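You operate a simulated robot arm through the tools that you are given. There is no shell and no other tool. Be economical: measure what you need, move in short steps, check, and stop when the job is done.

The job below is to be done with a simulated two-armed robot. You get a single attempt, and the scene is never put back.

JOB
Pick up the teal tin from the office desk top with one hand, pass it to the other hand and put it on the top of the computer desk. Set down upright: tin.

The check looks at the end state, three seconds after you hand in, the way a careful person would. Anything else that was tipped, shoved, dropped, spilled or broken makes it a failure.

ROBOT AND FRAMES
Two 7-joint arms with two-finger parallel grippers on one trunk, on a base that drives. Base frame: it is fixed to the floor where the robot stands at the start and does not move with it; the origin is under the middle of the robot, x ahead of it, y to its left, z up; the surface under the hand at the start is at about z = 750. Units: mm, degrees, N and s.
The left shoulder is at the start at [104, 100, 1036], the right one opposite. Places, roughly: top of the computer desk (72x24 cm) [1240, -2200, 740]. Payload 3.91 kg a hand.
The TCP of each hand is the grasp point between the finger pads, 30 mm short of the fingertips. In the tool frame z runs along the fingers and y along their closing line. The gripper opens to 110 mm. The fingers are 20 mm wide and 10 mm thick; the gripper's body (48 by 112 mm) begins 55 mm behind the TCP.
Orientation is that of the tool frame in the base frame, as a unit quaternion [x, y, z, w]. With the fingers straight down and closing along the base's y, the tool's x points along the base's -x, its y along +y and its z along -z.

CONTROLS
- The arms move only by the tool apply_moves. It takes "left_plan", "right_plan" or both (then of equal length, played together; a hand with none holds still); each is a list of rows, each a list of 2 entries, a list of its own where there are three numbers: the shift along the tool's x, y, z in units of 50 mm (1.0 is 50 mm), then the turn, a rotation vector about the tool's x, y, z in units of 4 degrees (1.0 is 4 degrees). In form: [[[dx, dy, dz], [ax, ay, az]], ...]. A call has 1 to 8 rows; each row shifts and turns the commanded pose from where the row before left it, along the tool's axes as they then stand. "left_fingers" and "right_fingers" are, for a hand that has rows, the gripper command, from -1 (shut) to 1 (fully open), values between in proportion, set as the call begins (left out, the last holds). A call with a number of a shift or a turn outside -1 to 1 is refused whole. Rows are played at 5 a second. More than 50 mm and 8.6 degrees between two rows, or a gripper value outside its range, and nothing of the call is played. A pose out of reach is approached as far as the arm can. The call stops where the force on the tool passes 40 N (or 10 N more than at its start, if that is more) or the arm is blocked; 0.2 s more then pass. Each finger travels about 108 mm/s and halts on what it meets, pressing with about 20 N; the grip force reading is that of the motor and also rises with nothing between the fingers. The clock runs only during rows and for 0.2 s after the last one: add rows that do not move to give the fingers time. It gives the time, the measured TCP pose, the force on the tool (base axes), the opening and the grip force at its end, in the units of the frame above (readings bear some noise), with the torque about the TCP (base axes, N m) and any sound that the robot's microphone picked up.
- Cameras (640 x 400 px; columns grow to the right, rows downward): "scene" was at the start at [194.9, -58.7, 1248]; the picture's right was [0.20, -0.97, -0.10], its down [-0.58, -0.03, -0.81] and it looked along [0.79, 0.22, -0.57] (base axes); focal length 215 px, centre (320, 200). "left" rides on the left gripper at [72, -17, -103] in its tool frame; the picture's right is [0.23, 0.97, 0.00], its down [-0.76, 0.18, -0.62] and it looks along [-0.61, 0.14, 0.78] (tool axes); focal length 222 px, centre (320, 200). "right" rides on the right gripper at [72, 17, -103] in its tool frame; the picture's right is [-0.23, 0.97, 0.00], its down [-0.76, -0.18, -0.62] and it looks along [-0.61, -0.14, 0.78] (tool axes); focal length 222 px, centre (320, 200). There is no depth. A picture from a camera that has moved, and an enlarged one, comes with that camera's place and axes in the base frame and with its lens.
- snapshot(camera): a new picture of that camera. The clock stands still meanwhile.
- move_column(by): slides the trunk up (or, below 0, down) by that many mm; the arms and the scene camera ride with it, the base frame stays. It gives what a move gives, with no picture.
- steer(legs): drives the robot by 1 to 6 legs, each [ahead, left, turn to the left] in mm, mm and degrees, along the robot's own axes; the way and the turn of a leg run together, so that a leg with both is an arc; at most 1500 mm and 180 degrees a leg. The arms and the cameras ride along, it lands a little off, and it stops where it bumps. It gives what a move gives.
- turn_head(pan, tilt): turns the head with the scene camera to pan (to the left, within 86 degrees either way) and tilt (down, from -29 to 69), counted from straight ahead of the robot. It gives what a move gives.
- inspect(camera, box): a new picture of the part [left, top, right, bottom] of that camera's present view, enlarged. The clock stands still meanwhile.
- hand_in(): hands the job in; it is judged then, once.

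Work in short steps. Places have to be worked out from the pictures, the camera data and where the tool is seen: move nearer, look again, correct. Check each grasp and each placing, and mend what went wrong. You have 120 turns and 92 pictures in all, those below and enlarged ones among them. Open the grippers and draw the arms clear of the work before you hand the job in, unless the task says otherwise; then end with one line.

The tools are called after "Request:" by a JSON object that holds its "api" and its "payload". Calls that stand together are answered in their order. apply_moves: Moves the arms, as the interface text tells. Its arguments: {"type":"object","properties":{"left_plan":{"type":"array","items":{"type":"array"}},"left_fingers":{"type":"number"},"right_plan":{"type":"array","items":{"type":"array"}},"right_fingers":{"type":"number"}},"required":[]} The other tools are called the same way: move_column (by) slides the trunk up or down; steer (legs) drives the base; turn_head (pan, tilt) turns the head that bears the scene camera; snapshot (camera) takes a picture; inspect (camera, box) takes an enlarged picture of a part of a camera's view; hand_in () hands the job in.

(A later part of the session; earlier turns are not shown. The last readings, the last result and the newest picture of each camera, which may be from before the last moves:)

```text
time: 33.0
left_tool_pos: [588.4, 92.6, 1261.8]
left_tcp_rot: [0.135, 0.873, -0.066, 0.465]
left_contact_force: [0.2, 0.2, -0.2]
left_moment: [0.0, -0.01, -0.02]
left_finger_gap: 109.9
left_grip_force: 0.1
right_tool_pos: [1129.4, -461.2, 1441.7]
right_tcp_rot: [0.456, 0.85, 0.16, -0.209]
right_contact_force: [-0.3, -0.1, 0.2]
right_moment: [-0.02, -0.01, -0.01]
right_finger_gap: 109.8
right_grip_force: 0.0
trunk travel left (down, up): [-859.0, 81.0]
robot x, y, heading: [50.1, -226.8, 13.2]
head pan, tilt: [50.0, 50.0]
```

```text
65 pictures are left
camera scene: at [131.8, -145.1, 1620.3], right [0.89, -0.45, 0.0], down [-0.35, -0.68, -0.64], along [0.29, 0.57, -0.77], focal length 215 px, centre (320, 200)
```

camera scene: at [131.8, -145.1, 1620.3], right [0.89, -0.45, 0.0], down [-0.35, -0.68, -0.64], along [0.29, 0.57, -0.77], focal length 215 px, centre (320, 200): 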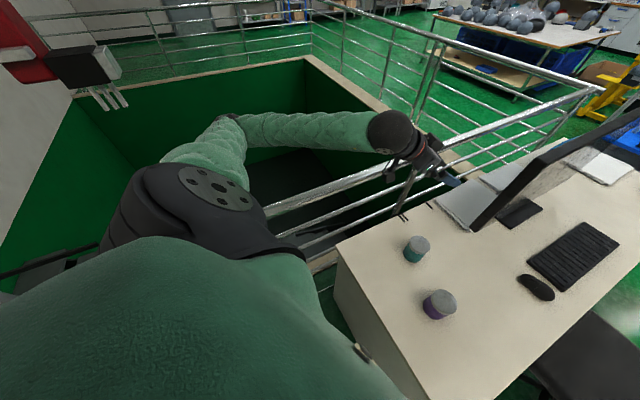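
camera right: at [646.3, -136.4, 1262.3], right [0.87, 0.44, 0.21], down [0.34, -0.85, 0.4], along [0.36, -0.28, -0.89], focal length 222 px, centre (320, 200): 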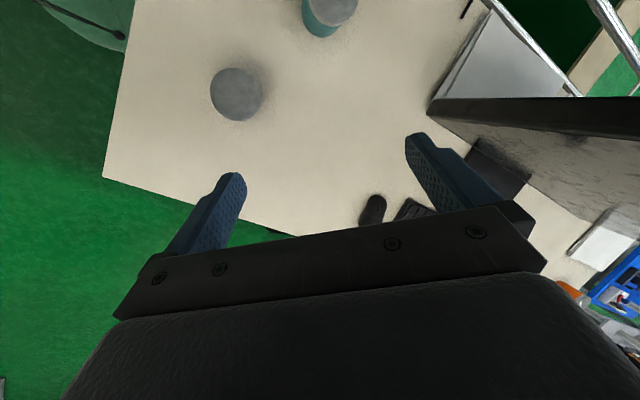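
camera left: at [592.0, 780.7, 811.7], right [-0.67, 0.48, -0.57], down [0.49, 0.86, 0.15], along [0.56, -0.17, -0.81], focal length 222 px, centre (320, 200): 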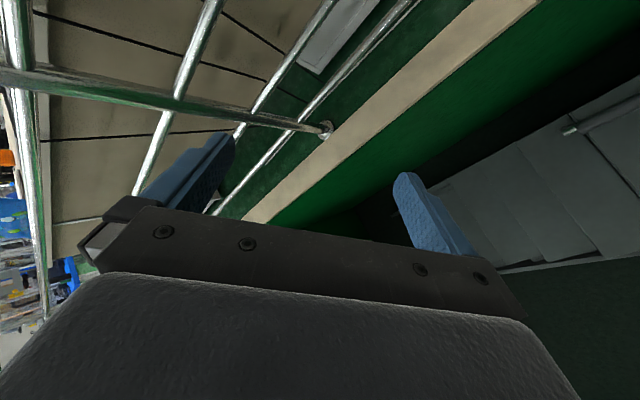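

The left elbow would be near the rail if lowered here. Shift further right and turn left 12° before lowering.

Request:
{"api": "steer", "payload": {"legs": [[-60, -160, 12]]}}

Request:
{"api": "turn_head", "payload": {"pan": 10, "tilt": 45}}

Request:
{"api": "snapshot", "payload": {"camera": "scene"}}

```text
time: 34.5
left_tool_pos: [506.3, 29.7, 1260.2]
left_tcp_rot: [0.042, 0.882, -0.017, 0.47]
left_contact_force: [-1.2, 0.2, -0.1]
left_moment: [-0.02, 0.0, -0.02]
left_finger_gap: 109.7
left_grip_force: 0.1
right_tool_pos: [1151.0, -401.5, 1441.7]
right_tcp_rot: [0.364, 0.894, 0.137, -0.224]
right_contact_force: [0.1, -0.1, -0.9]
right_moment: [-0.01, -0.03, 0.0]
right_finger_gap: 110.1
right_grip_force: 0.1
trunk travel left (down, up): [-859.0, 81.0]
robot x, y, heading: [46.0, -397.5, 25.0]
head pan, tilt: [50.0, 50.0]
```

```text
time: 35.6
left_tool_pos: [507.0, 27.2, 1261.7]
left_tcp_rot: [0.043, 0.882, -0.017, 0.469]
left_contact_force: [-0.9, 0.1, 0.4]
left_moment: [0.01, 0.02, 0.04]
left_finger_gap: 110.0
left_grip_force: 0.1
right_tool_pos: [1149.5, -401.5, 1442.0]
right_tcp_rot: [0.365, 0.893, 0.137, -0.225]
right_contact_force: [0.0, 0.0, -0.4]
right_moment: [-0.02, 0.01, 0.01]
right_finger_gap: 110.0
right_grip_force: 0.0
trunk travel left (down, up): [-859.0, 81.0]
robot x, y, heading: [42.7, -403.1, 25.3]
head pan, tilt: [10.0, 45.0]
```

```text
64 pictures are left
camera scene: at [155.7, -327.1, 1627.1], right [0.58, -0.82, 0.0], down [-0.58, -0.41, -0.71], along [0.58, 0.41, -0.71], focal length 215 px, centre (320, 200)
```

scene: 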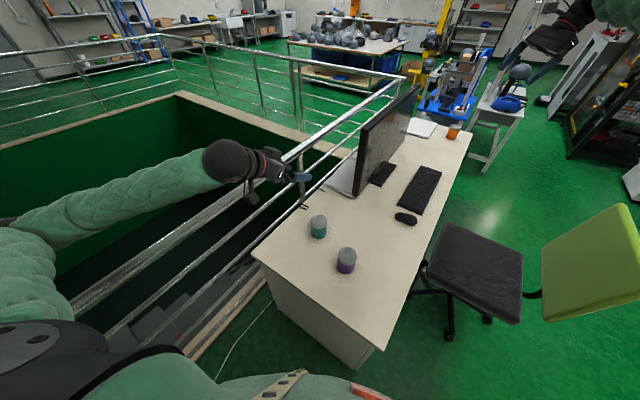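

Now pull the right hand back from over the far desk (high above the monitor), and shift the left hand up and outward to leave space.

Request:
{"api": "apply_moves", "payload": {"left_plan": [[[-0.61, 0.69, -0.89], [0, 0, 0]], [[-0.61, 0.69, -0.89], [0, 0, 0]], [[0, 0, 0], [0, 0, 0]], [[0, 0, 0], [0, 0, 0]], [[0, 0, 0], [0, 0, 0]], [[0, 0, 0], [0, 0, 0]], [[0, 0, 0], [0, 0, 0]], [[0, 0, 0], [0, 0, 0]]], "right_plan": [[[0.73, -0.19, 0.49], [0, 0, 0]], [[0.73, -0.19, 0.49], [0, 0, 0]], [[0.73, -0.19, 0.49], [0, 0, 0]], [[0.73, -0.19, 0.49], [0, 0, 0]], [[0.73, -0.19, 0.49], [0, 0, 0]], [[0.73, -0.19, 0.49], [0, 0, 0]], [[0.73, -0.19, 0.49], [0, 0, 0]], [[0.73, -0.19, 0.49], [0, 0, 0]]]}}

Request:
{"api": "apply_moves", "payload": {"right_plan": [[[0, 0, 0], [-0.02, -0.961, 0.625]], [[0, 0, 0], [-0.02, -0.961, 0.625]], [[0, 0, 0], [-0.02, -0.961, 0.625]], [[0, 0, 0], [-0.02, -0.961, 0.625]], [[0, 0, 0], [-0.02, -0.961, 0.625]], [[0, 0, 0], [-0.02, -0.961, 0.625]], [[0, 0, 0], [-0.02, -0.961, 0.625]], [[0, 0, 0], [-0.02, -0.961, 0.625]]]}}

Request:
{"api": "snapshot", "payload": {"camera": "scene"}}

```text
refused: row 1 steps farther than a row can; nothing moved
```

```text
time: 37.4
left_tool_pos: [507.4, 27.7, 1260.4]
left_tcp_rot: [0.043, 0.882, -0.018, 0.469]
left_contact_force: [-0.2, 0.8, -0.8]
left_moment: [-0.02, -0.03, 0.01]
left_finger_gap: 110.1
left_grip_force: 0.1
right_tool_pos: [1144.5, -404.4, 1441.4]
right_tcp_rot: [0.536, 0.844, -0.001, 0.001]
right_contact_force: [0.3, 0.3, 0.7]
right_moment: [0.0, 0.0, 0.03]
right_finger_gap: 109.9
right_grip_force: 0.0
right hand out of reach, approached as far as the arm can: row 1
trunk travel left (down, up): [-859.0, 81.0]
robot x, y, heading: [40.3, -398.4, 25.3]
head pan, tilt: [10.0, 45.0]
```

```text
63 pictures are left
camera scene: at [155.9, -327.4, 1627.1], right [0.58, -0.82, 0.0], down [-0.58, -0.41, -0.71], along [0.58, 0.41, -0.71], focal length 215 px, centre (320, 200)
```

scene: 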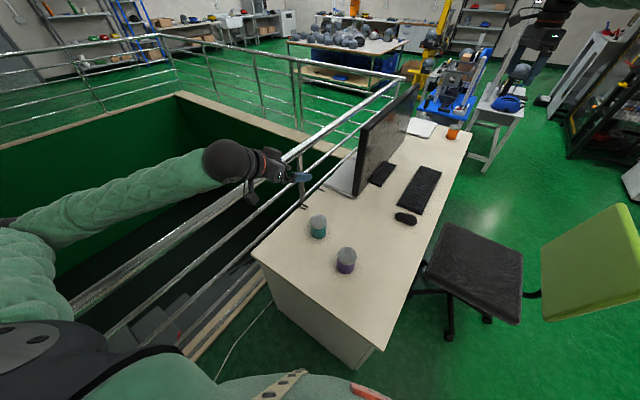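

Right is now vertical. Repeat the translation with smaller steps.

Request:
{"api": "apply_moves", "payload": {"left_plan": [[[-0.4, 0.46, -0.6], [0, 0, 0]], [[-0.4, 0.46, -0.6], [0, 0, 0]], [[-0.4, 0.46, -0.6], [0, 0, 0]], [[0, 0, 0], [0, 0, 0]], [[0, 0, 0], [0, 0, 0]], [[0, 0, 0], [0, 0, 0]], [[0, 0, 0], [0, 0, 0]], [[0, 0, 0], [0, 0, 0]]], "right_plan": [[[0.77, -0.45, 0], [0, 0, 0]], [[0.77, -0.45, 0], [0, 0, 0]], [[0.77, -0.45, 0], [0, 0, 0]], [[0.77, -0.45, 0], [0, 0, 0]], [[0.77, -0.45, 0], [0, 0, 0]], [[0.77, -0.45, 0], [0, 0, 0]], [[0.77, -0.45, 0], [0, 0, 0]], [[0.77, -0.45, 0], [0, 0, 0]]]}}

Request:
{"api": "snapshot", "payload": {"camera": "scene"}}

```text
time: 39.2
left_tool_pos: [472.2, 99.3, 1363.0]
left_tcp_rot: [0.042, 0.882, -0.017, 0.469]
left_contact_force: [-0.2, 0.0, 0.1]
left_moment: [0.03, -0.01, -0.03]
left_finger_gap: 109.8
left_grip_force: 0.1
right_tool_pos: [848.8, -200.9, 1441.6]
right_tcp_rot: [0.536, 0.844, 0.0, 0.001]
right_contact_force: [-0.5, 0.2, 0.0]
right_moment: [0.0, -0.03, -0.02]
right_finger_gap: 110.1
right_grip_force: 0.0
trunk travel left (down, up): [-859.0, 81.0]
robot x, y, heading: [44.1, -400.5, 25.4]
head pan, tilt: [10.0, 45.0]
```

```text
62 pictures are left
camera scene: at [155.4, -327.0, 1627.2], right [0.58, -0.82, 0.0], down [-0.58, -0.41, -0.71], along [0.58, 0.41, -0.71], focal length 215 px, centre (320, 200)
```

scene: 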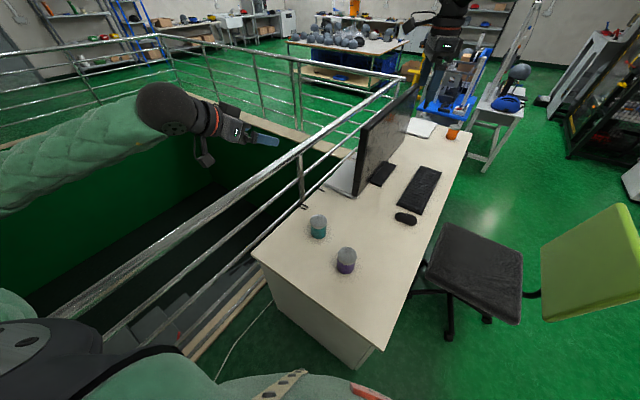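

Bring the right hand above the tin (still high), then check the left elbow before lowering.

Request:
{"api": "apply_moves", "payload": {"right_plan": [[[0.834, -0.159, 0], [0, 0, 0]], [[0.834, -0.159, 0], [0, 0, 0]], [[0.834, -0.159, 0], [0, 0, 0]], [[0.834, -0.159, 0], [0, 0, 0]], [[0.834, -0.159, 0], [0, 0, 0]], [[0.834, -0.159, 0], [0, 0, 0]], [[0.834, -0.159, 0], [0, 0, 0]]]}}

Request:
{"api": "turn_head", "payload": {"pan": 65, "tilt": 40}}

Request:
{"api": "snapshot", "payload": {"camera": "scene"}}

Request:
{"api": "snapshot", "payload": {"camera": "right"}}

```text
time: 40.8
left_tool_pos: [472.1, 99.4, 1363.8]
left_tcp_rot: [0.043, 0.882, -0.018, 0.469]
left_contact_force: [0.0, 0.5, -0.1]
left_moment: [-0.03, 0.0, 0.0]
left_finger_gap: 109.9
left_grip_force: 0.1
right_tool_pos: [742.5, -144.0, 1442.5]
right_tcp_rot: [0.536, 0.844, 0.001, 0.001]
right_contact_force: [-0.8, 0.2, -0.3]
right_moment: [-0.01, 0.0, -0.01]
right_finger_gap: 110.1
right_grip_force: 0.1
right hand out of reach, approached as far as the arm can: row 2, 3, 4, 5, 6, 7
trunk travel left (down, up): [-859.0, 81.0]
robot x, y, heading: [43.7, -399.9, 25.1]
head pan, tilt: [10.0, 45.0]
```

```text
time: 42.0
left_tool_pos: [472.7, 99.1, 1363.5]
left_tcp_rot: [0.043, 0.882, -0.018, 0.469]
left_contact_force: [0.0, 0.4, 0.1]
left_moment: [0.01, 0.0, -0.01]
left_finger_gap: 110.2
left_grip_force: 0.1
right_tool_pos: [742.4, -144.4, 1442.9]
right_tcp_rot: [0.536, 0.844, 0.002, 0.001]
right_contact_force: [-1.0, 0.3, -0.5]
right_moment: [-0.02, -0.04, 0.01]
right_finger_gap: 110.1
right_grip_force: 0.0
trunk travel left (down, up): [-859.0, 81.0]
robot x, y, heading: [42.8, -396.4, 25.2]
head pan, tilt: [65.0, 40.0]
```

```text
61 pictures are left
camera scene: at [89.1, -289.6, 1634.4], right [1.0, 0.0, 0.0], down [0.0, -0.64, -0.77], along [0.0, 0.77, -0.64], focal length 215 px, centre (320, 200)
```

scene: 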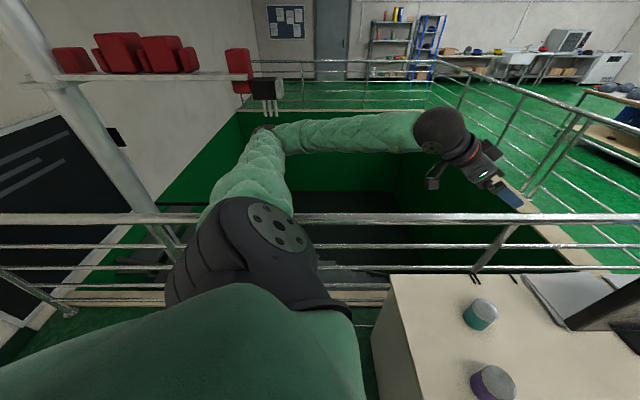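

```text
60 pictures are left
camera right: at [726.7, -70.8, 1545.2], right [0.98, 0.21, 0.0], down [0.16, -0.77, 0.62], along [0.13, -0.61, -0.78], focal length 222 px, centre (320, 200)
```

right: 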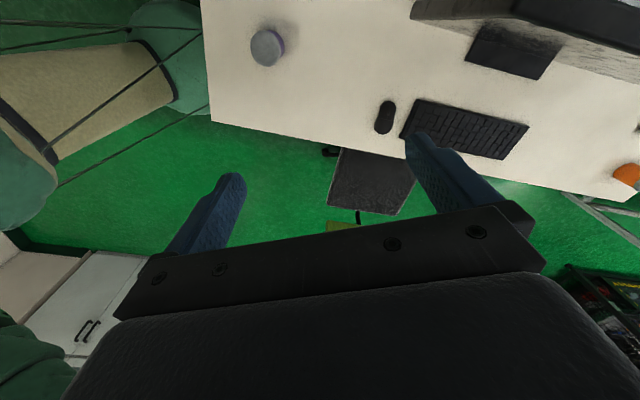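

Left elbow is clear of the rail (y≲250). Lower the column 350 mm and look.

Request:
{"api": "move_column", "payload": {"by": -350}}

Request:
{"api": "turn_head", "payload": {"pan": 15, "tilt": 40}}

Request:
{"api": "snapshot", "payload": {"camera": "scene"}}

```text
time: 45.4
left_tool_pos: [499.7, 73.4, 1026.7]
left_tcp_rot: [0.076, 0.882, -0.023, 0.464]
left_contact_force: [0.5, 0.2, -0.3]
left_moment: [0.01, -0.03, 0.04]
left_finger_gap: 109.8
left_grip_force: 0.0
right_tool_pos: [757.2, -192.8, 1094.1]
right_tcp_rot: [0.568, 0.823, 0.009, -0.011]
right_contact_force: [0.6, 1.1, -2.2]
right_moment: [-0.06, 0.06, -0.02]
right_finger_gap: 110.0
right_grip_force: 0.1
trunk travel left (down, up): [-509.0, 431.0]
robot x, y, heading: [32.0, -373.2, 21.4]
head pan, tilt: [65.0, 40.0]
```

```text
time: 46.6
left_tool_pos: [518.9, 118.1, 994.2]
left_tcp_rot: [0.036, 0.896, -0.018, 0.442]
left_contact_force: [-0.6, -2.1, -1.7]
left_moment: [0.08, -0.05, 0.15]
left_finger_gap: 109.8
left_grip_force: 0.1
right_tool_pos: [794.7, -123.8, 1065.2]
right_tcp_rot: [0.539, 0.842, -0.016, -0.015]
right_contact_force: [-2.8, 0.8, -1.6]
right_moment: [-0.07, -0.33, 0.0]
right_finger_gap: 110.0
right_grip_force: 0.1
trunk travel left (down, up): [-509.0, 431.0]
robot x, y, heading: [53.7, -393.7, 25.3]
head pan, tilt: [15.0, 40.0]
```

```text
59 pictures are left
camera scene: at [258.4, -320.3, 1287.1], right [0.65, -0.76, -0.05], down [-0.55, -0.41, -0.73], along [0.53, 0.5, -0.68], focal length 215 px, centre (320, 200)
```

scene: 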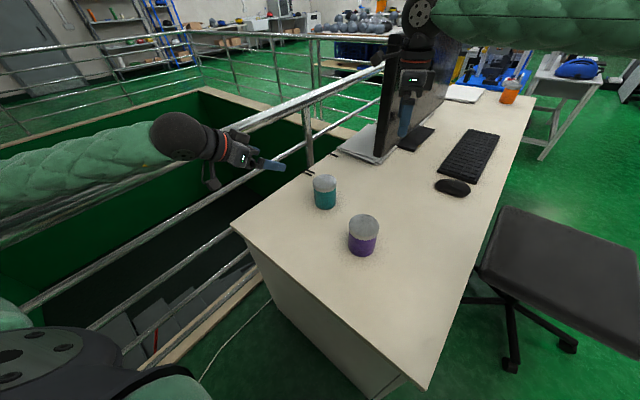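

The torso is tilting: something on the left touches the rail again. Raise the column back up at once.

Request:
{"api": "move_column", "payload": {"by": 120}}

Request:
{"api": "turn_head", "payload": {"pan": 65, "tilt": 40}}

Request:
{"api": "snapshot", "payload": {"camera": "scene"}}

```text
time: 46.9
left_tool_pos: [446.3, 133.2, 1040.2]
left_tcp_rot: [0.01, 0.867, -0.005, 0.499]
left_contact_force: [-1.7, 4.7, -1.4]
left_moment: [-0.17, -0.07, -0.34]
left_finger_gap: 110.0
left_grip_force: 0.0
right_tool_pos: [675.8, -146.4, 1131.8]
right_tcp_rot: [0.533, 0.845, 0.021, 0.041]
right_contact_force: [3.4, 2.9, -2.4]
right_moment: [-0.25, 0.17, 0.0]
right_finger_gap: 110.2
right_grip_force: 0.1
trunk travel left (down, up): [-516.0, 424.0]
robot x, y, heading: [74.5, -401.3, 25.2]
head pan, tilt: [15.0, 40.0]
stopped: the arm was blocked; the commanded pose is now the measured one
```

```text
time: 48.1
left_tool_pos: [436.6, 91.7, 1040.5]
left_tcp_rot: [0.034, 0.874, 0.001, 0.485]
left_contact_force: [0.6, 0.0, 0.1]
left_moment: [-0.02, 0.04, -0.01]
left_finger_gap: 110.0
left_grip_force: 0.1
right_tool_pos: [698.9, -152.8, 1127.2]
right_tcp_rot: [0.529, 0.848, 0.02, 0.022]
right_contact_force: [0.3, -0.3, 0.2]
right_moment: [0.06, 0.0, 0.03]
right_finger_gap: 110.1
right_grip_force: 0.1
trunk travel left (down, up): [-516.0, 424.0]
robot x, y, heading: [64.9, -403.9, 25.8]
head pan, tilt: [65.0, 40.0]
```

```text
58 pictures are left
camera scene: at [107.1, -313.0, 1294.1], right [1.0, 0.02, 0.0], down [0.01, -0.63, -0.77], along [-0.01, 0.77, -0.63], focal length 215 px, centre (320, 200)
```

scene: 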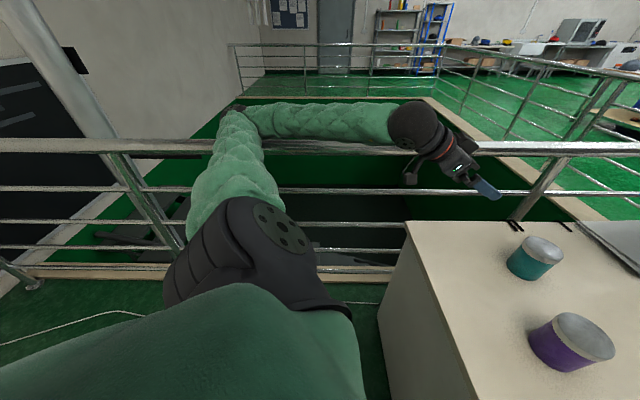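

The left elbow sits on the rail. Drive straight away from the rail (base −y).

Request:
{"api": "steer", "payload": {"legs": [[-100, -180, 0]]}}

Request:
{"api": "snapshot", "payload": {"camera": "scene"}}

```text
time: 49.7
left_tool_pos: [434.1, -112.4, 1034.2]
left_tcp_rot: [0.039, 0.872, -0.015, 0.488]
left_contact_force: [0.1, 0.9, -0.2]
left_moment: [0.02, 0.03, 0.05]
left_finger_gap: 109.8
left_grip_force: 0.2
right_tool_pos: [687.4, -355.4, 1124.4]
right_tcp_rot: [0.533, 0.845, 0.015, 0.024]
right_contact_force: [-0.2, -0.2, 0.1]
right_moment: [0.02, 0.04, 0.0]
right_finger_gap: 110.0
right_grip_force: 0.2
trunk travel left (down, up): [-516.0, 424.0]
robot x, y, heading: [46.8, -613.5, 25.2]
head pan, tilt: [65.0, 40.0]
```

```text
57 pictures are left
camera scene: at [94.5, -505.6, 1291.0], right [1.0, 0.0, 0.0], down [0.0, -0.64, -0.77], along [0.0, 0.77, -0.64], focal length 215 px, centre (320, 200)
```

scene: 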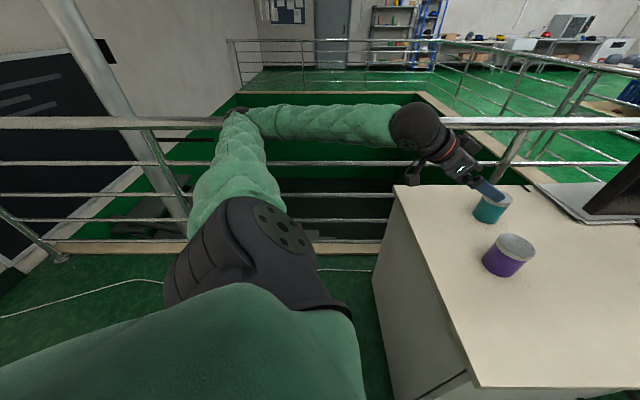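

Freed cleanly. Now take a picking stance at about (10, −520), heading 40°, which puts the tin straight ahead and the left elbow well away from the rail.

Request:
{"api": "steer", "payload": {"legs": [[10, 90, 15]]}}

Request:
{"api": "turn_head", "payload": {"pan": 60, "tilt": 40}}

Request:
{"api": "snapshot", "payload": {"camera": "scene"}}

Request:
{"api": "turn_head", "payload": {"pan": 0, "tilt": 40}}

Request:
{"api": "snapshot", "payload": {"camera": "scene"}}

```text
time: 51.0
left_tool_pos: [251.6, 52.1, 1032.5]
left_tcp_rot: [-0.074, 0.869, 0.047, 0.487]
left_contact_force: [0.4, 0.4, -0.1]
left_moment: [0.02, -0.02, -0.03]
left_finger_gap: 109.8
left_grip_force: 0.1
right_tool_pos: [560.4, -117.5, 1123.3]
right_tcp_rot: [0.42, 0.907, 0.017, 0.025]
right_contact_force: [-0.6, 0.0, 0.1]
right_moment: [-0.06, -0.04, -0.04]
right_finger_gap: 110.2
right_grip_force: 0.0
trunk travel left (down, up): [-516.0, 424.0]
robot x, y, heading: [12.0, -530.4, 40.3]
head pan, tilt: [65.0, 40.0]
```

```text
time: 51.7
left_tool_pos: [253.1, 50.4, 1032.5]
left_tcp_rot: [-0.074, 0.87, 0.047, 0.485]
left_contact_force: [-0.2, 0.2, 0.1]
left_moment: [0.02, -0.01, -0.03]
left_finger_gap: 109.9
left_grip_force: 0.1
right_tool_pos: [560.5, -118.6, 1122.2]
right_tcp_rot: [0.42, 0.907, 0.018, 0.023]
right_contact_force: [-0.6, 0.1, -0.8]
right_moment: [0.02, 0.03, 0.0]
right_finger_gap: 110.1
right_grip_force: 0.0
trunk travel left (down, up): [-516.0, 424.0]
robot x, y, heading: [11.6, -532.0, 40.2]
head pan, tilt: [60.0, 40.0]
```

```text
56 pictures are left
camera scene: at [33.1, -413.4, 1290.9], right [0.98, 0.18, 0.0], down [0.11, -0.63, -0.77], along [-0.13, 0.75, -0.64], focal length 215 px, centre (320, 200)
```

scene: 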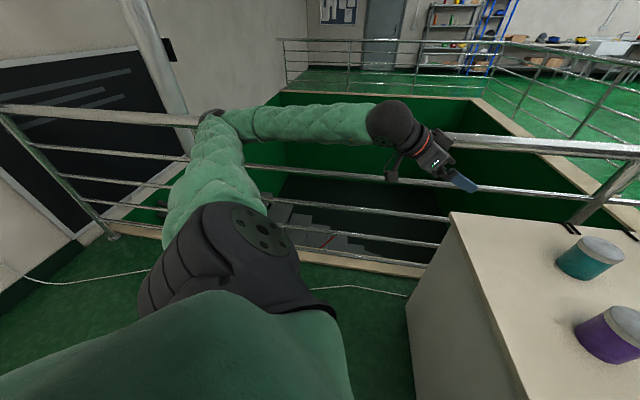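

```text
time: 53.0
left_tool_pos: [253.1, 51.5, 1032.6]
left_tcp_rot: [-0.074, 0.87, 0.047, 0.485]
left_contact_force: [-0.7, -0.2, 0.6]
left_moment: [-0.02, 0.01, -0.01]
left_finger_gap: 110.1
left_grip_force: 0.0
right_tool_pos: [561.2, -117.7, 1123.4]
right_tcp_rot: [0.419, 0.907, 0.018, 0.024]
right_contact_force: [0.1, -0.1, -0.5]
right_moment: [-0.02, -0.01, 0.02]
right_finger_gap: 109.9
right_grip_force: 0.1
trunk travel left (down, up): [-516.0, 424.0]
robot x, y, heading: [13.1, -529.3, 40.2]
head pan, tilt: [0.0, 40.0]
```

```text
55 pictures are left
camera scene: at [112.9, -442.1, 1290.9], right [0.64, -0.76, 0.0], down [-0.49, -0.41, -0.77], along [0.59, 0.49, -0.64], focal length 215 px, centre (320, 200)
```

scene: 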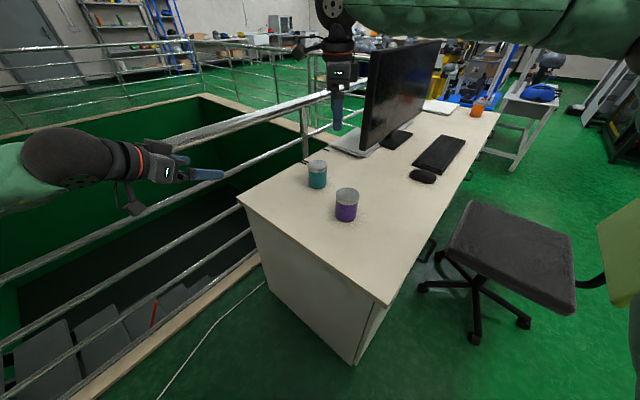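

Stable stance. Zoom in on the tin to measure it.

Request:
{"api": "inspect", "payload": {"camera": "scene", "box": [280, 140, 376, 230]}}

```text
4.44 times, centred on (328, 185) of scene
camera zoom: at [112.9, -442.1, 1290.9], right [0.64, -0.76, 0.0], down [-0.49, -0.41, -0.77], along [0.59, 0.49, -0.64], focal length 958 px, centre (284, 267)
```

zoom: 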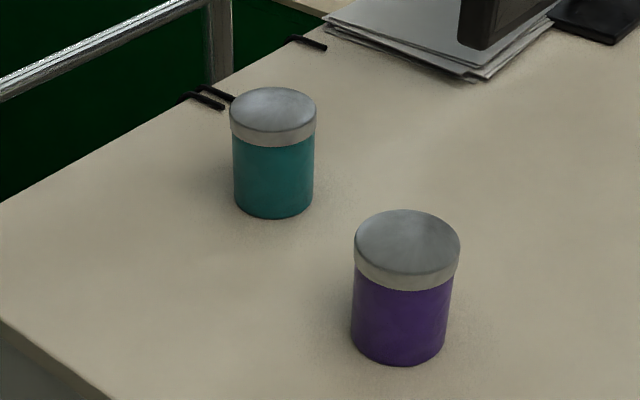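

Tin: lid Ø≈78 mm, height ≈97 mm (top z≈848), at about [680, 44]. Move the right hand above it, leveling the tool, and look through its camera.

Request:
{"api": "apply_moves", "payload": {"right_plan": [[[0, 0, 0], [0.76, 0.4, 0]], [[0.13, 0.56, 0.1], [0, 0, 0]], [[0.13, 0.56, 0.2], [0, 0, 0]], [[0.13, 0.56, 0.4], [0, 0, 0]], [[0.13, 0.56, 0.5], [0, 0, 0]], [[0.14, 0.56, 0.5], [0, 0, 0]], [[0.14, 0.56, 0.4], [0, 0, 0]], [[0.14, 0.55, 0.3], [0, 0, 0]]], "right_fingers": 1}}

Request:
{"api": "snapshot", "payload": {"camera": "right"}}

Request:
{"api": "snapshot", "payload": {"camera": "scene"}}

```text
time: 54.8
left_tool_pos: [252.6, 50.5, 1032.1]
left_tcp_rot: [-0.074, 0.87, 0.048, 0.485]
left_contact_force: [-0.5, -0.6, 0.0]
left_moment: [0.04, 0.0, 0.01]
left_finger_gap: 110.0
left_grip_force: 0.0
right_tool_pos: [667.4, -97.4, 1022.0]
right_tcp_rot: [0.42, 0.907, 0.019, 0.023]
right_contact_force: [0.5, -0.6, -0.3]
right_moment: [-0.04, 0.0, 0.01]
right_finger_gap: 109.8
right_grip_force: 0.0
right hand out of reach, approached as far as the arm can: row 1, 2, 3, 4, 5, 6, 7, 8
trunk travel left (down, up): [-516.0, 424.0]
robot x, y, heading: [7.9, -530.4, 40.1]
head pan, tilt: [0.0, 40.0]
```

```text
53 pictures are left
camera right: at [626.8, -31.7, 1124.4], right [0.89, 0.46, 0.06], down [0.32, -0.71, 0.63], along [0.33, -0.54, -0.77], focal length 222 px, centre (320, 200)
```

right: 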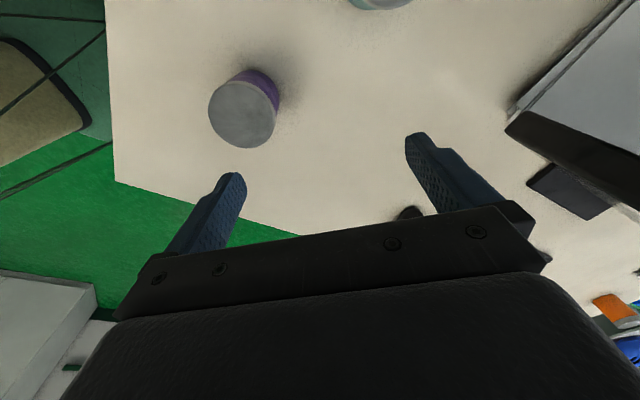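

```text
52 pictures are left
camera scene: at [113.2, -442.1, 1290.9], right [0.64, -0.76, 0.0], down [-0.49, -0.41, -0.77], along [0.59, 0.49, -0.64], focal length 215 px, centre (320, 200)
```

scene: 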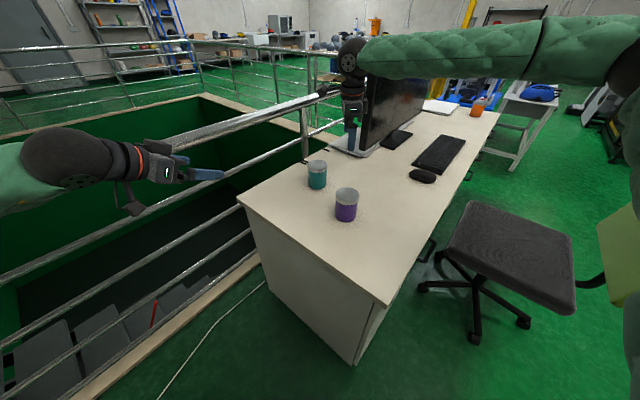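

The right arm is at a joint limit with this yaw. Rotate its wrist back toward its natural yaw (closing across the robot).

Request:
{"api": "apply_moves", "payload": {"right_plan": [[[0, 0, 0], [0, 0, -1]], [[0, 0, 0], [0, 0, -1]], [[0, 0, 0], [0, 0, -1]], [[0, 0, 0], [0, 0, -1]], [[0, 0, 0], [0, 0, -1]], [[0, 0, 0], [0, 0, -1]], [[0, 0, 0], [0, 0, -1]], [[0, 0, 0], [0, 0, -1]]]}}

Request:
{"api": "apply_moves", "payload": {"right_plan": [[[0, 0, 0], [0, 0, -1]], [[0, 0, 0], [0, 0, -1]], [[0, 0, 0], [0, 0, -1]], [[0, 0, 0], [0, 0, -1]], [[0, 0, 0], [0, 0, -1]], [[0, 0, 0], [0, 0, -1]], [[0, 0, 0], [0, 0, -1]], [[0, 0, 0], [0, 0, -1]]]}}

Request:
{"api": "apply_moves", "payload": {"right_plan": [[[0, 0, 0], [0, 0, -1]], [[0, 0, 0], [0, 0, -1]], [[0, 0, 0], [0, 0, -1]], [[0, 0, 0], [0, 0, -1]], [[0, 0, 0], [0, 0, -1]], [[0, 0, 0], [0, 0, -1]], [[0, 0, 0], [0, 0, 0]]]}}

Request:
{"api": "snapshot", "payload": {"camera": "scene"}}

```text
time: 56.6
left_tool_pos: [252.8, 50.4, 1031.5]
left_tcp_rot: [-0.075, 0.87, 0.048, 0.485]
left_contact_force: [-0.3, 0.5, -0.1]
left_moment: [0.0, -0.01, -0.01]
left_finger_gap: 110.2
left_grip_force: 0.0
right_tool_pos: [665.3, -97.0, 1023.9]
right_tcp_rot: [0.154, 0.988, 0.012, 0.027]
right_contact_force: [-0.1, 0.5, -0.3]
right_moment: [-0.01, -0.03, 0.01]
right_finger_gap: 109.8
right_grip_force: 0.1
trunk travel left (down, up): [-516.0, 424.0]
robot x, y, heading: [10.6, -529.3, 40.0]
head pan, tilt: [0.0, 40.0]
```

```text
time: 58.4
left_tool_pos: [253.0, 51.2, 1032.4]
left_tcp_rot: [-0.075, 0.87, 0.048, 0.485]
left_contact_force: [0.5, 0.1, 0.0]
left_moment: [0.01, -0.01, 0.0]
left_finger_gap: 109.8
left_grip_force: 0.0
right_tool_pos: [665.6, -96.9, 1024.2]
right_tcp_rot: [-0.125, 0.992, 0.003, 0.03]
right_contact_force: [-0.2, 0.1, 0.4]
right_moment: [0.01, 0.03, 0.0]
right_finger_gap: 110.0
right_grip_force: 0.1
trunk travel left (down, up): [-516.0, 424.0]
robot x, y, heading: [11.6, -531.0, 40.2]
head pan, tilt: [0.0, 40.0]
```

```text
time: 60.0
left_tool_pos: [253.1, 51.8, 1031.9]
left_tcp_rot: [-0.074, 0.87, 0.047, 0.486]
left_contact_force: [0.1, -0.8, -0.3]
left_moment: [-0.01, 0.01, -0.01]
left_finger_gap: 110.0
left_grip_force: 0.1
right_tool_pos: [665.4, -96.5, 1024.1]
right_tcp_rot: [-0.328, 0.944, -0.002, 0.029]
right_contact_force: [-0.3, -0.1, -0.2]
right_moment: [-0.02, 0.01, -0.03]
right_finger_gap: 109.9
right_grip_force: 0.1
trunk travel left (down, up): [-516.0, 424.0]
robot x, y, heading: [11.6, -532.9, 40.0]
head pan, tilt: [0.0, 40.0]
```

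```text
51 pictures are left
camera scene: at [113.0, -442.1, 1290.9], right [0.64, -0.77, 0.0], down [-0.49, -0.41, -0.77], along [0.59, 0.49, -0.64], focal length 215 px, centre (320, 200)
```

scene: 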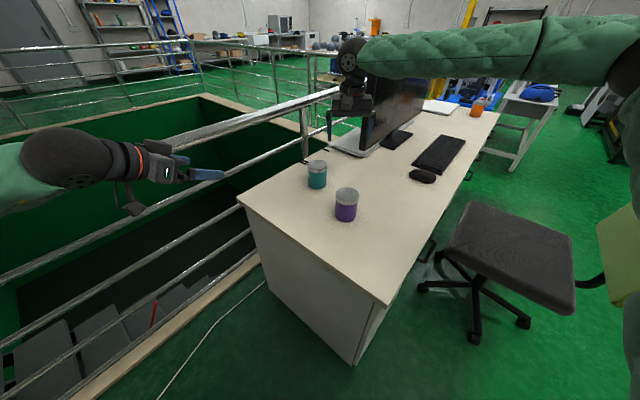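

Yaw is now natural. Level the tool, move over the tin, and descend partway.

Request:
{"api": "apply_moves", "payload": {"right_plan": [[[0, 0, 0], [-0.33, 0.76, 0]], [[-0.49, 0.5, 0.1], [0, 0, 0]], [[-0.49, 0.5, 0.2], [0, 0, 0]], [[-0.49, 0.5, 0.3], [0, 0, 0]], [[-0.49, 0.5, 0.3], [0, 0, 0]], [[0, 0, 0.4], [0, 0, 0]], [[0, 0, 0.4], [0, 0, 0]], [[0, 0, 0], [0, 0, 0]]]}}

Request:
{"api": "snapshot", "payload": {"camera": "right"}}

Request:
{"api": "snapshot", "payload": {"camera": "scene"}}

```text
time: 61.8
left_tool_pos: [252.3, 51.4, 1032.1]
left_tcp_rot: [-0.074, 0.869, 0.048, 0.486]
left_contact_force: [-0.5, 0.1, 0.2]
left_moment: [0.0, 0.02, 0.0]
left_finger_gap: 110.1
left_grip_force: 0.1
right_tool_pos: [692.1, -103.2, 958.6]
right_tcp_rot: [-0.328, 0.945, 0.0, 0.0]
right_contact_force: [0.6, -0.5, 0.4]
right_moment: [0.01, 0.0, 0.0]
right_finger_gap: 110.0
right_grip_force: 0.0
right hand out of reach, approached as far as the arm can: row 2, 3, 4, 5, 7
trunk travel left (down, up): [-516.0, 424.0]
robot x, y, heading: [11.9, -531.2, 40.1]
head pan, tilt: [0.0, 40.0]
```

```text
50 pictures are left
camera right: at [623.2, -135.6, 1061.2], right [-0.43, 0.91, 0.0], down [0.71, 0.33, 0.62], along [0.57, 0.27, -0.78], focal length 222 px, centre (320, 200)
```

right: 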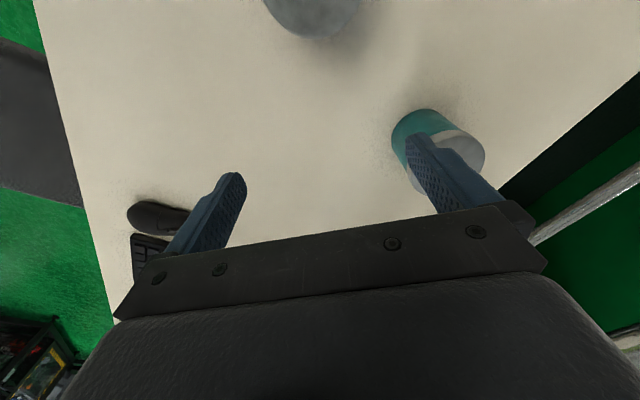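

```text
49 pictures are left
camera scene: at [112.8, -442.1, 1290.9], right [0.64, -0.77, 0.0], down [-0.49, -0.41, -0.77], along [0.59, 0.49, -0.64], focal length 215 px, centre (320, 200)
```

scene: 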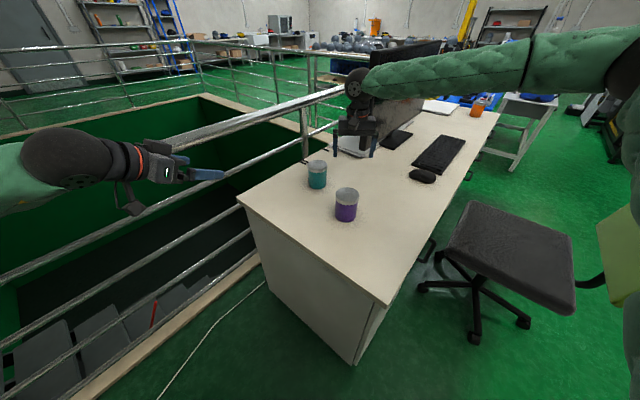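

The right arm stalls short. Probe which directions are available: forward first, then left.

Request:
{"api": "apply_moves", "payload": {"right_plan": [[[-0.6, 0, 0], [0, 0, 0]], [[-0.6, 0, 0], [0, 0, 0]]]}}

Request:
{"api": "apply_moves", "payload": {"right_plan": [[[0, 0.6, 0], [0, 0, 0]], [[0, 0.6, 0], [0, 0, 0]]]}}

```text
time: 62.4
left_tool_pos: [253.7, 51.0, 1031.5]
left_tcp_rot: [-0.075, 0.87, 0.048, 0.485]
left_contact_force: [0.2, 0.4, 0.0]
left_moment: [0.0, 0.03, -0.02]
left_finger_gap: 109.9
left_grip_force: 0.1
right_tool_pos: [737.4, -101.8, 965.7]
right_tcp_rot: [-0.329, 0.944, 0.0, 0.001]
right_contact_force: [0.2, -0.1, -1.0]
right_moment: [-0.02, 0.02, -0.04]
right_finger_gap: 109.7
right_grip_force: 0.1
right hand out of reach, approached as far as the arm can: row 1, 2
trunk travel left (down, up): [-516.0, 424.0]
robot x, y, heading: [10.0, -531.3, 40.1]
head pan, tilt: [0.0, 40.0]
```

```text
time: 63.0
left_tool_pos: [252.2, 50.6, 1033.0]
left_tcp_rot: [-0.074, 0.87, 0.047, 0.485]
left_contact_force: [0.6, -0.9, 0.4]
left_moment: [0.05, 0.03, 0.03]
left_finger_gap: 110.0
left_grip_force: 0.0
right_tool_pos: [701.3, -101.6, 973.2]
right_tcp_rot: [-0.328, 0.945, -0.001, 0.001]
right_contact_force: [0.4, -0.5, -0.5]
right_moment: [0.0, 0.0, -0.05]
right_finger_gap: 109.9
right_grip_force: 0.0
right hand out of reach, approached as far as the arm can: row 1, 2
trunk travel left (down, up): [-516.0, 424.0]
robot x, y, heading: [10.8, -531.2, 40.3]
head pan, tilt: [0.0, 40.0]
```

The limit is toward base +y only. Use the base instead: a small move (ahead 74, left 51, turn 5°) brings the hand over the tin.

Request:
{"api": "steer", "payload": {"legs": [[74, 51, 5]]}}

Request:
{"api": "snapshot", "payload": {"camera": "right"}}

Request:
{"api": "snapshot", "payload": {"camera": "scene"}}

```text
time: 64.1
left_tool_pos: [220.5, 160.1, 1031.6]
left_tcp_rot: [-0.112, 0.865, 0.067, 0.484]
left_contact_force: [0.0, 0.5, -0.1]
left_moment: [0.02, 0.03, -0.01]
left_finger_gap: 110.1
left_grip_force: 0.1
right_tool_pos: [680.7, 47.2, 972.6]
right_tcp_rot: [-0.369, 0.93, -0.001, 0.001]
right_contact_force: [0.1, 0.3, 0.0]
right_moment: [-0.04, -0.03, -0.03]
right_finger_gap: 110.0
right_grip_force: 0.0
trunk travel left (down, up): [-516.0, 424.0]
robot x, y, heading: [29.9, -441.4, 44.8]
head pan, tilt: [0.0, 40.0]
```

```text
48 pictures are left
camera right: at [616.0, 10.5, 1074.9], right [-0.5, 0.86, 0.0], down [0.67, 0.39, 0.62], along [0.54, 0.31, -0.78], focal length 222 px, centre (320, 200)
```

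right: 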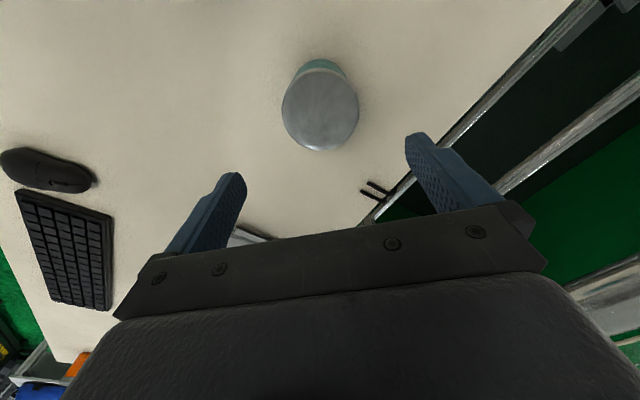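

```text
47 pictures are left
camera scene: at [124.1, -343.7, 1290.7], right [0.71, -0.71, 0.0], down [-0.45, -0.46, -0.77], along [0.54, 0.54, -0.64], focal length 215 px, centre (320, 200)
```

scene: 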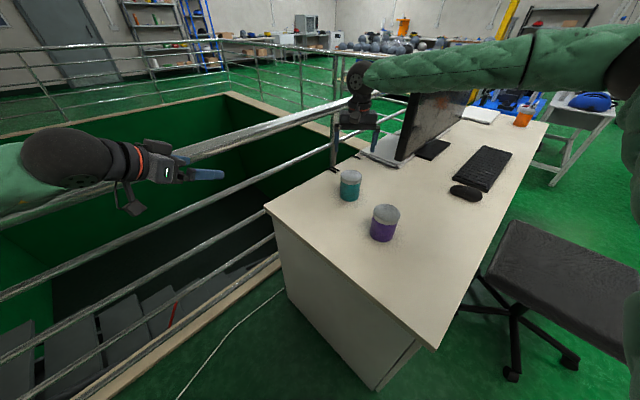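

The tin from the hand camera is at ≈[676, 45]; the hand is 5 mm off. Correct and descend to just around the lid.

Request:
{"api": "apply_moves", "payload": {"right_plan": [[[0.1, 0.04, 0.3], [0, 0, 0]], [[0, 0, 0.4], [0, 0, 0]], [[0, 0, 0.4], [0, 0, 0]], [[0, 0, 0.4], [0, 0, 0]], [[0, 0, 0.3], [0, 0, 0]], [[0, 0, 0], [0, 0, 0]]]}}

Request:
{"api": "snapshot", "payload": {"camera": "right"}}

Request:
{"api": "inspect", "payload": {"camera": "scene", "box": [300, 90, 420, 230]}}

```text
time: 65.5
left_tool_pos: [220.3, 158.6, 1032.2]
left_tcp_rot: [-0.113, 0.866, 0.069, 0.483]
left_contact_force: [-0.4, 0.8, 0.1]
left_moment: [0.02, -0.03, 0.01]
left_finger_gap: 110.0
left_grip_force: 0.0
right_tool_pos: [679.6, 25.1, 888.5]
right_tcp_rot: [-0.369, 0.93, 0.001, 0.002]
right_contact_force: [0.4, -0.3, -0.3]
right_moment: [-0.03, 0.0, 0.0]
right_finger_gap: 109.8
right_grip_force: 0.0
right hand out of reach, approached as far as the arm can: row 2, 3, 4, 5
trunk travel left (down, up): [-516.0, 424.0]
robot x, y, heading: [28.1, -444.9, 45.0]
head pan, tilt: [0.0, 40.0]
```

```text
46 pictures are left
camera right: at [614.4, -12.8, 990.8], right [-0.5, 0.86, 0.0], down [0.68, 0.39, 0.62], along [0.54, 0.32, -0.78], focal length 222 px, centre (320, 200)
```

right: 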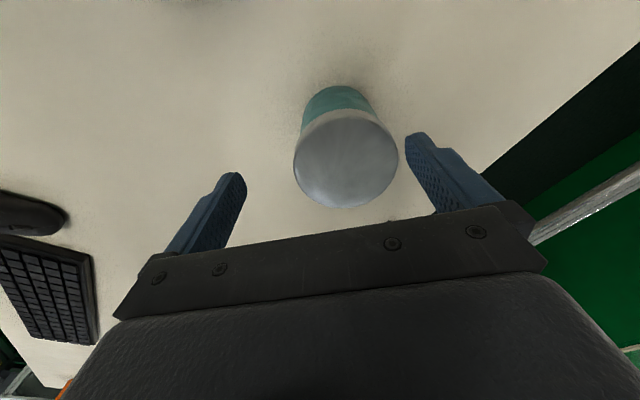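

```text
2.86 times, centred on (360, 160) of scene
camera zoom: at [124.1, -345.5, 1290.9], right [0.71, -0.71, 0.0], down [-0.45, -0.46, -0.77], along [0.54, 0.54, -0.64], focal length 616 px, centre (206, 314)
```

zoom: 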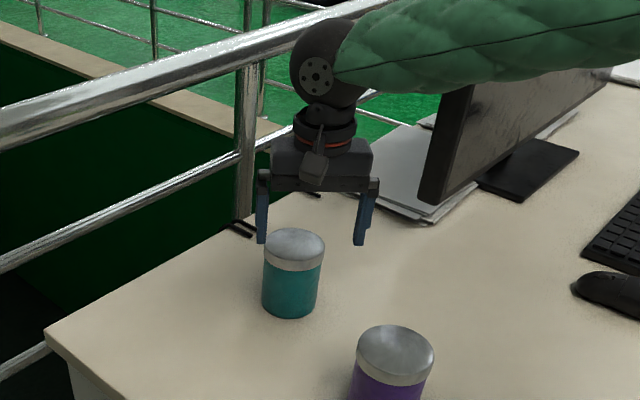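

The arm drifts sideways when descending at its limit, so I'll align by a tiny base move and descend by column. Tin ≈[673, 44], hand at [680, 25].

Request:
{"api": "steer", "payload": {"legs": [[9, 17, 0]]}}

Request:
{"api": "turn_head", "payload": {"pan": 65, "tilt": 40}}

Request:
{"api": "snapshot", "payload": {"camera": "scene"}}

Request:
{"api": "snapshot", "payload": {"camera": "right"}}

```text
time: 66.3
left_tool_pos: [214.3, 177.7, 1031.5]
left_tcp_rot: [-0.113, 0.866, 0.068, 0.483]
left_contact_force: [-0.7, 0.6, -1.3]
left_moment: [0.01, -0.04, -0.02]
left_finger_gap: 110.1
left_grip_force: 0.0
right_tool_pos: [674.1, 44.6, 888.9]
right_tcp_rot: [-0.37, 0.929, -0.001, 0.0]
right_contact_force: [-0.5, 0.3, 0.4]
right_moment: [-0.02, 0.01, -0.03]
right_finger_gap: 109.9
right_grip_force: 0.0
trunk travel left (down, up): [-516.0, 424.0]
robot x, y, heading: [25.9, -423.2, 45.0]
head pan, tilt: [0.0, 40.0]
```

```text
time: 67.6
left_tool_pos: [214.4, 175.6, 1033.2]
left_tcp_rot: [-0.113, 0.865, 0.069, 0.483]
left_contact_force: [-0.6, 0.4, 0.2]
left_moment: [0.01, -0.02, -0.03]
left_finger_gap: 110.1
left_grip_force: 0.0
right_tool_pos: [672.9, 43.3, 889.8]
right_tcp_rot: [-0.37, 0.929, 0.002, 0.001]
right_contact_force: [-0.4, -0.7, 0.0]
right_moment: [0.03, 0.0, -0.03]
right_finger_gap: 110.2
right_grip_force: 0.1
trunk travel left (down, up): [-516.0, 424.0]
robot x, y, heading: [24.0, -421.6, 45.1]
head pan, tilt: [65.0, 40.0]
```

```text
44 pictures are left
camera scene: at [29.4, -307.6, 1290.9], right [0.94, 0.34, 0.0], down [0.22, -0.6, -0.77], along [-0.26, 0.72, -0.64], focal length 215 px, centre (320, 200)
```

scene: 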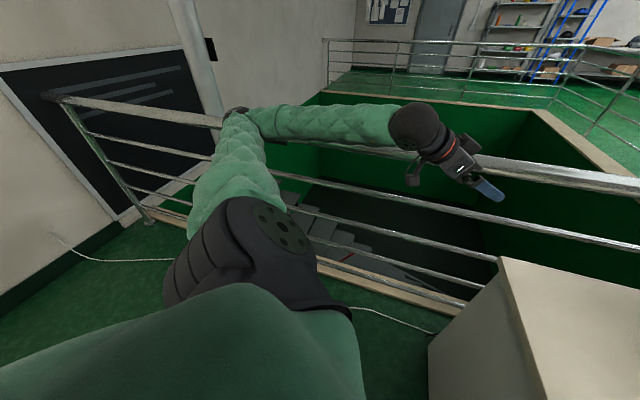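

```text
43 pictures are left
camera right: at [608.7, 5.7, 990.9], right [-0.5, 0.86, 0.0], down [0.68, 0.39, 0.63], along [0.54, 0.32, -0.78], focal length 222 px, centre (320, 200)
```

right: 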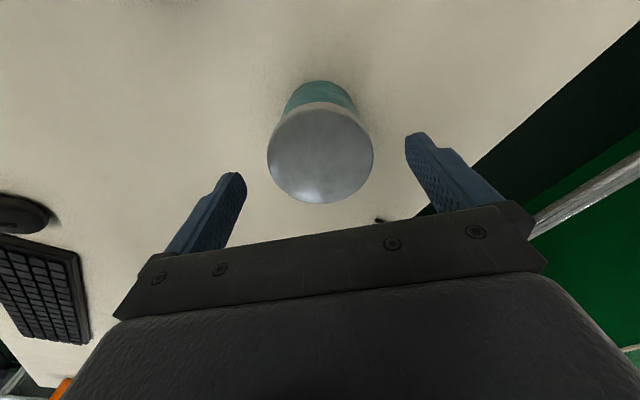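

Fingers straddle the lid nicely and the left elbow is ≈130 mm from the rail. Lower the column 62 mm.

Request:
{"api": "move_column", "payload": {"by": -62}}

Request:
{"api": "snapshot", "payload": {"camera": "right"}}

```text
time: 68.7
left_tool_pos: [213.7, 176.5, 970.3]
left_tcp_rot: [-0.112, 0.865, 0.069, 0.484]
left_contact_force: [-0.1, 0.1, 0.0]
left_moment: [-0.01, 0.0, 0.02]
left_finger_gap: 110.1
left_grip_force: 0.0
right_tool_pos: [672.9, 42.9, 827.0]
right_tcp_rot: [-0.37, 0.929, 0.002, 0.001]
right_contact_force: [1.3, -0.3, 0.1]
right_moment: [0.02, -0.03, -0.02]
right_finger_gap: 110.0
right_grip_force: 0.0
trunk travel left (down, up): [-454.0, 486.0]
robot x, y, heading: [22.6, -424.5, 45.2]
head pan, tilt: [65.0, 40.0]
```

```text
42 pictures are left
camera right: at [608.5, 5.4, 929.5], right [-0.5, 0.86, 0.0], down [0.67, 0.39, 0.63], along [0.54, 0.32, -0.78], focal length 222 px, centre (320, 200)
```

right: 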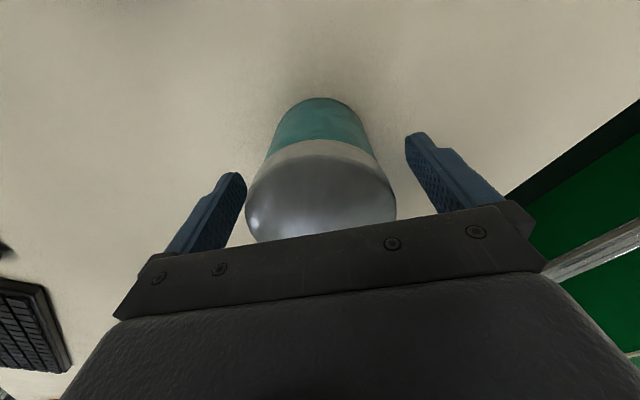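

The tin is between the fingers. Close the right gripper.

Request:
{"api": "apply_moves", "payload": {"right_plan": [[[0, 0, 0], [0, 0, 0]], [[0, 0, 0], [0, 0, 0]], [[0, 0, 0], [0, 0, 0]], [[0, 0, 0], [0, 0, 0]]], "right_fingers": -1}}

```text
time: 69.7
left_tool_pos: [214.7, 176.5, 970.8]
left_tcp_rot: [-0.113, 0.865, 0.069, 0.483]
left_contact_force: [-0.9, -0.2, 0.0]
left_moment: [-0.02, 0.03, 0.01]
left_finger_gap: 109.8
left_grip_force: 0.0
right_tool_pos: [673.0, 44.1, 827.1]
right_tcp_rot: [-0.37, 0.929, 0.002, 0.001]
right_contact_force: [1.2, -0.4, 1.5]
right_moment: [0.16, 0.05, -0.03]
right_finger_gap: 78.1
right_grip_force: 20.1
trunk travel left (down, up): [-454.0, 486.0]
robot x, y, heading: [22.9, -426.5, 45.2]
head pan, tilt: [65.0, 40.0]
```

Gripped at 78 mm with 20 N. Lift with the column and check.

Request:
{"api": "move_column", "payload": {"by": 60}}

Request:
{"api": "turn_head", "payload": {"pan": 0, "tilt": 40}}

Request:
{"api": "snapshot", "payload": {"camera": "scene"}}

```text
time: 70.7
left_tool_pos: [214.9, 176.6, 1030.5]
left_tcp_rot: [-0.113, 0.866, 0.069, 0.483]
left_contact_force: [0.4, 0.7, -0.6]
left_moment: [0.02, 0.0, 0.03]
left_finger_gap: 109.7
left_grip_force: 0.1
right_tool_pos: [673.8, 43.6, 886.5]
right_tcp_rot: [-0.369, 0.929, 0.001, 0.0]
right_contact_force: [-0.6, 0.8, -1.5]
right_moment: [-0.05, 0.0, 0.01]
right_finger_gap: 77.8
right_grip_force: 19.7
trunk travel left (down, up): [-514.0, 426.0]
robot x, y, heading: [24.6, -426.6, 45.2]
head pan, tilt: [65.0, 40.0]
```

```text
time: 72.0
left_tool_pos: [213.7, 175.3, 1031.2]
left_tcp_rot: [-0.114, 0.865, 0.07, 0.483]
left_contact_force: [0.2, 0.0, 0.2]
left_moment: [0.01, 0.02, 0.03]
left_finger_gap: 110.1
left_grip_force: 0.1
right_tool_pos: [673.8, 43.5, 886.6]
right_tcp_rot: [-0.37, 0.929, 0.001, 0.001]
right_contact_force: [-0.1, 0.1, -2.4]
right_moment: [-0.06, -0.01, 0.02]
right_finger_gap: 78.0
right_grip_force: 20.2
trunk travel left (down, up): [-514.0, 426.0]
robot x, y, heading: [21.3, -421.8, 45.2]
head pan, tilt: [0.0, 40.0]
```

```text
41 pictures are left
camera scene: at [118.7, -327.2, 1288.8], right [0.71, -0.7, 0.0], down [-0.45, -0.46, -0.77], along [0.54, 0.54, -0.64], focal length 215 px, centre (320, 200)
```

scene: 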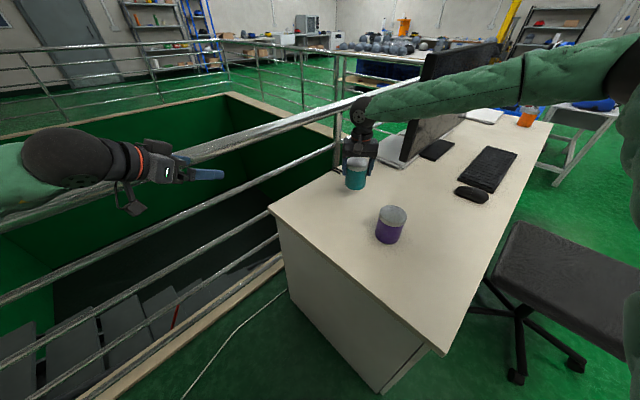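

Tin lifted, everything else is in place. Raise more, then back away from the desk and look toward the computer desk.

Request:
{"api": "move_column", "payload": {"by": 100}}

Request:
{"api": "steer", "payload": {"legs": [[-450, 0, 0], [0, 0, -60]]}}

Request:
{"api": "turn_head", "payload": {"pan": -45, "tilt": 25}}

Request:
{"api": "snapshot", "payload": {"camera": "scene"}}

```text
time: 73.3
left_tool_pos: [214.6, 175.9, 1129.2]
left_tcp_rot: [-0.112, 0.866, 0.069, 0.483]
left_contact_force: [-0.3, 0.4, -0.5]
left_moment: [0.01, -0.03, 0.01]
left_finger_gap: 109.5
left_grip_force: 0.1
right_tool_pos: [672.8, 42.7, 986.2]
right_tcp_rot: [-0.369, 0.929, 0.001, 0.0]
right_contact_force: [0.2, -0.6, -2.6]
right_moment: [-0.01, 0.05, 0.0]
right_finger_gap: 77.7
right_grip_force: 20.2
trunk travel left (down, up): [-614.0, 326.0]
robot x, y, heading: [23.3, -425.1, 45.2]
head pan, tilt: [0.0, 40.0]
```

```text
time: 78.7
left_tool_pos: [321.8, -611.1, 1131.3]
left_tcp_rot: [0.338, 0.805, -0.183, 0.452]
left_contact_force: [0.5, -0.8, 0.4]
left_moment: [-0.04, 0.0, 0.0]
left_finger_gap: 110.1
left_grip_force: 0.1
right_tool_pos: [433.8, -1076.1, 986.8]
right_tcp_rot: [0.148, 0.989, 0.002, 0.001]
right_contact_force: [-0.7, -0.8, -2.4]
right_moment: [0.01, 0.02, -0.01]
right_finger_gap: 77.9
right_grip_force: 19.8
trunk travel left (down, up): [-614.0, 326.0]
robot x, y, heading: [-296.3, -741.1, -15.0]
head pan, tilt: [0.0, 40.0]
```

```text
time: 79.8
left_tool_pos: [322.1, -611.5, 1131.2]
left_tcp_rot: [0.337, 0.805, -0.183, 0.453]
left_contact_force: [-0.7, -0.3, -0.1]
left_moment: [-0.02, 0.01, -0.03]
left_finger_gap: 110.3
left_grip_force: 0.1
right_tool_pos: [434.0, -1076.0, 986.8]
right_tcp_rot: [0.148, 0.989, 0.001, 0.0]
right_contact_force: [0.0, -0.7, -1.9]
right_moment: [0.02, 0.02, 0.03]
right_finger_gap: 77.8
right_grip_force: 19.9
trunk travel left (down, up): [-614.0, 326.0]
robot x, y, heading: [-295.0, -742.3, -15.0]
head pan, tilt: [-45.0, 25.0]
```

```text
40 pictures are left
camera scene: at [-200.2, -835.2, 1412.2], right [-0.87, -0.5, 0.0], down [-0.21, 0.37, -0.91], along [0.45, -0.79, -0.42], focal length 215 px, centre (320, 200)
```

scene: 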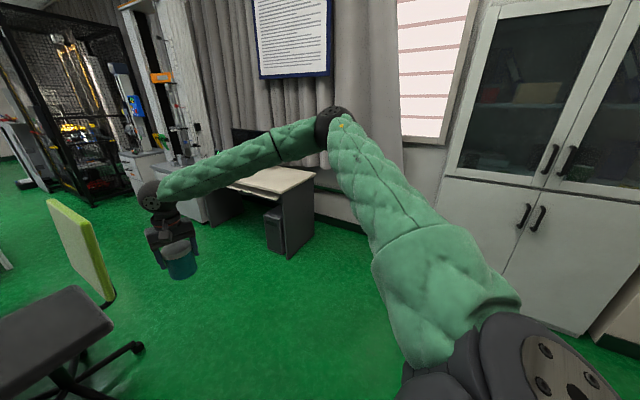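

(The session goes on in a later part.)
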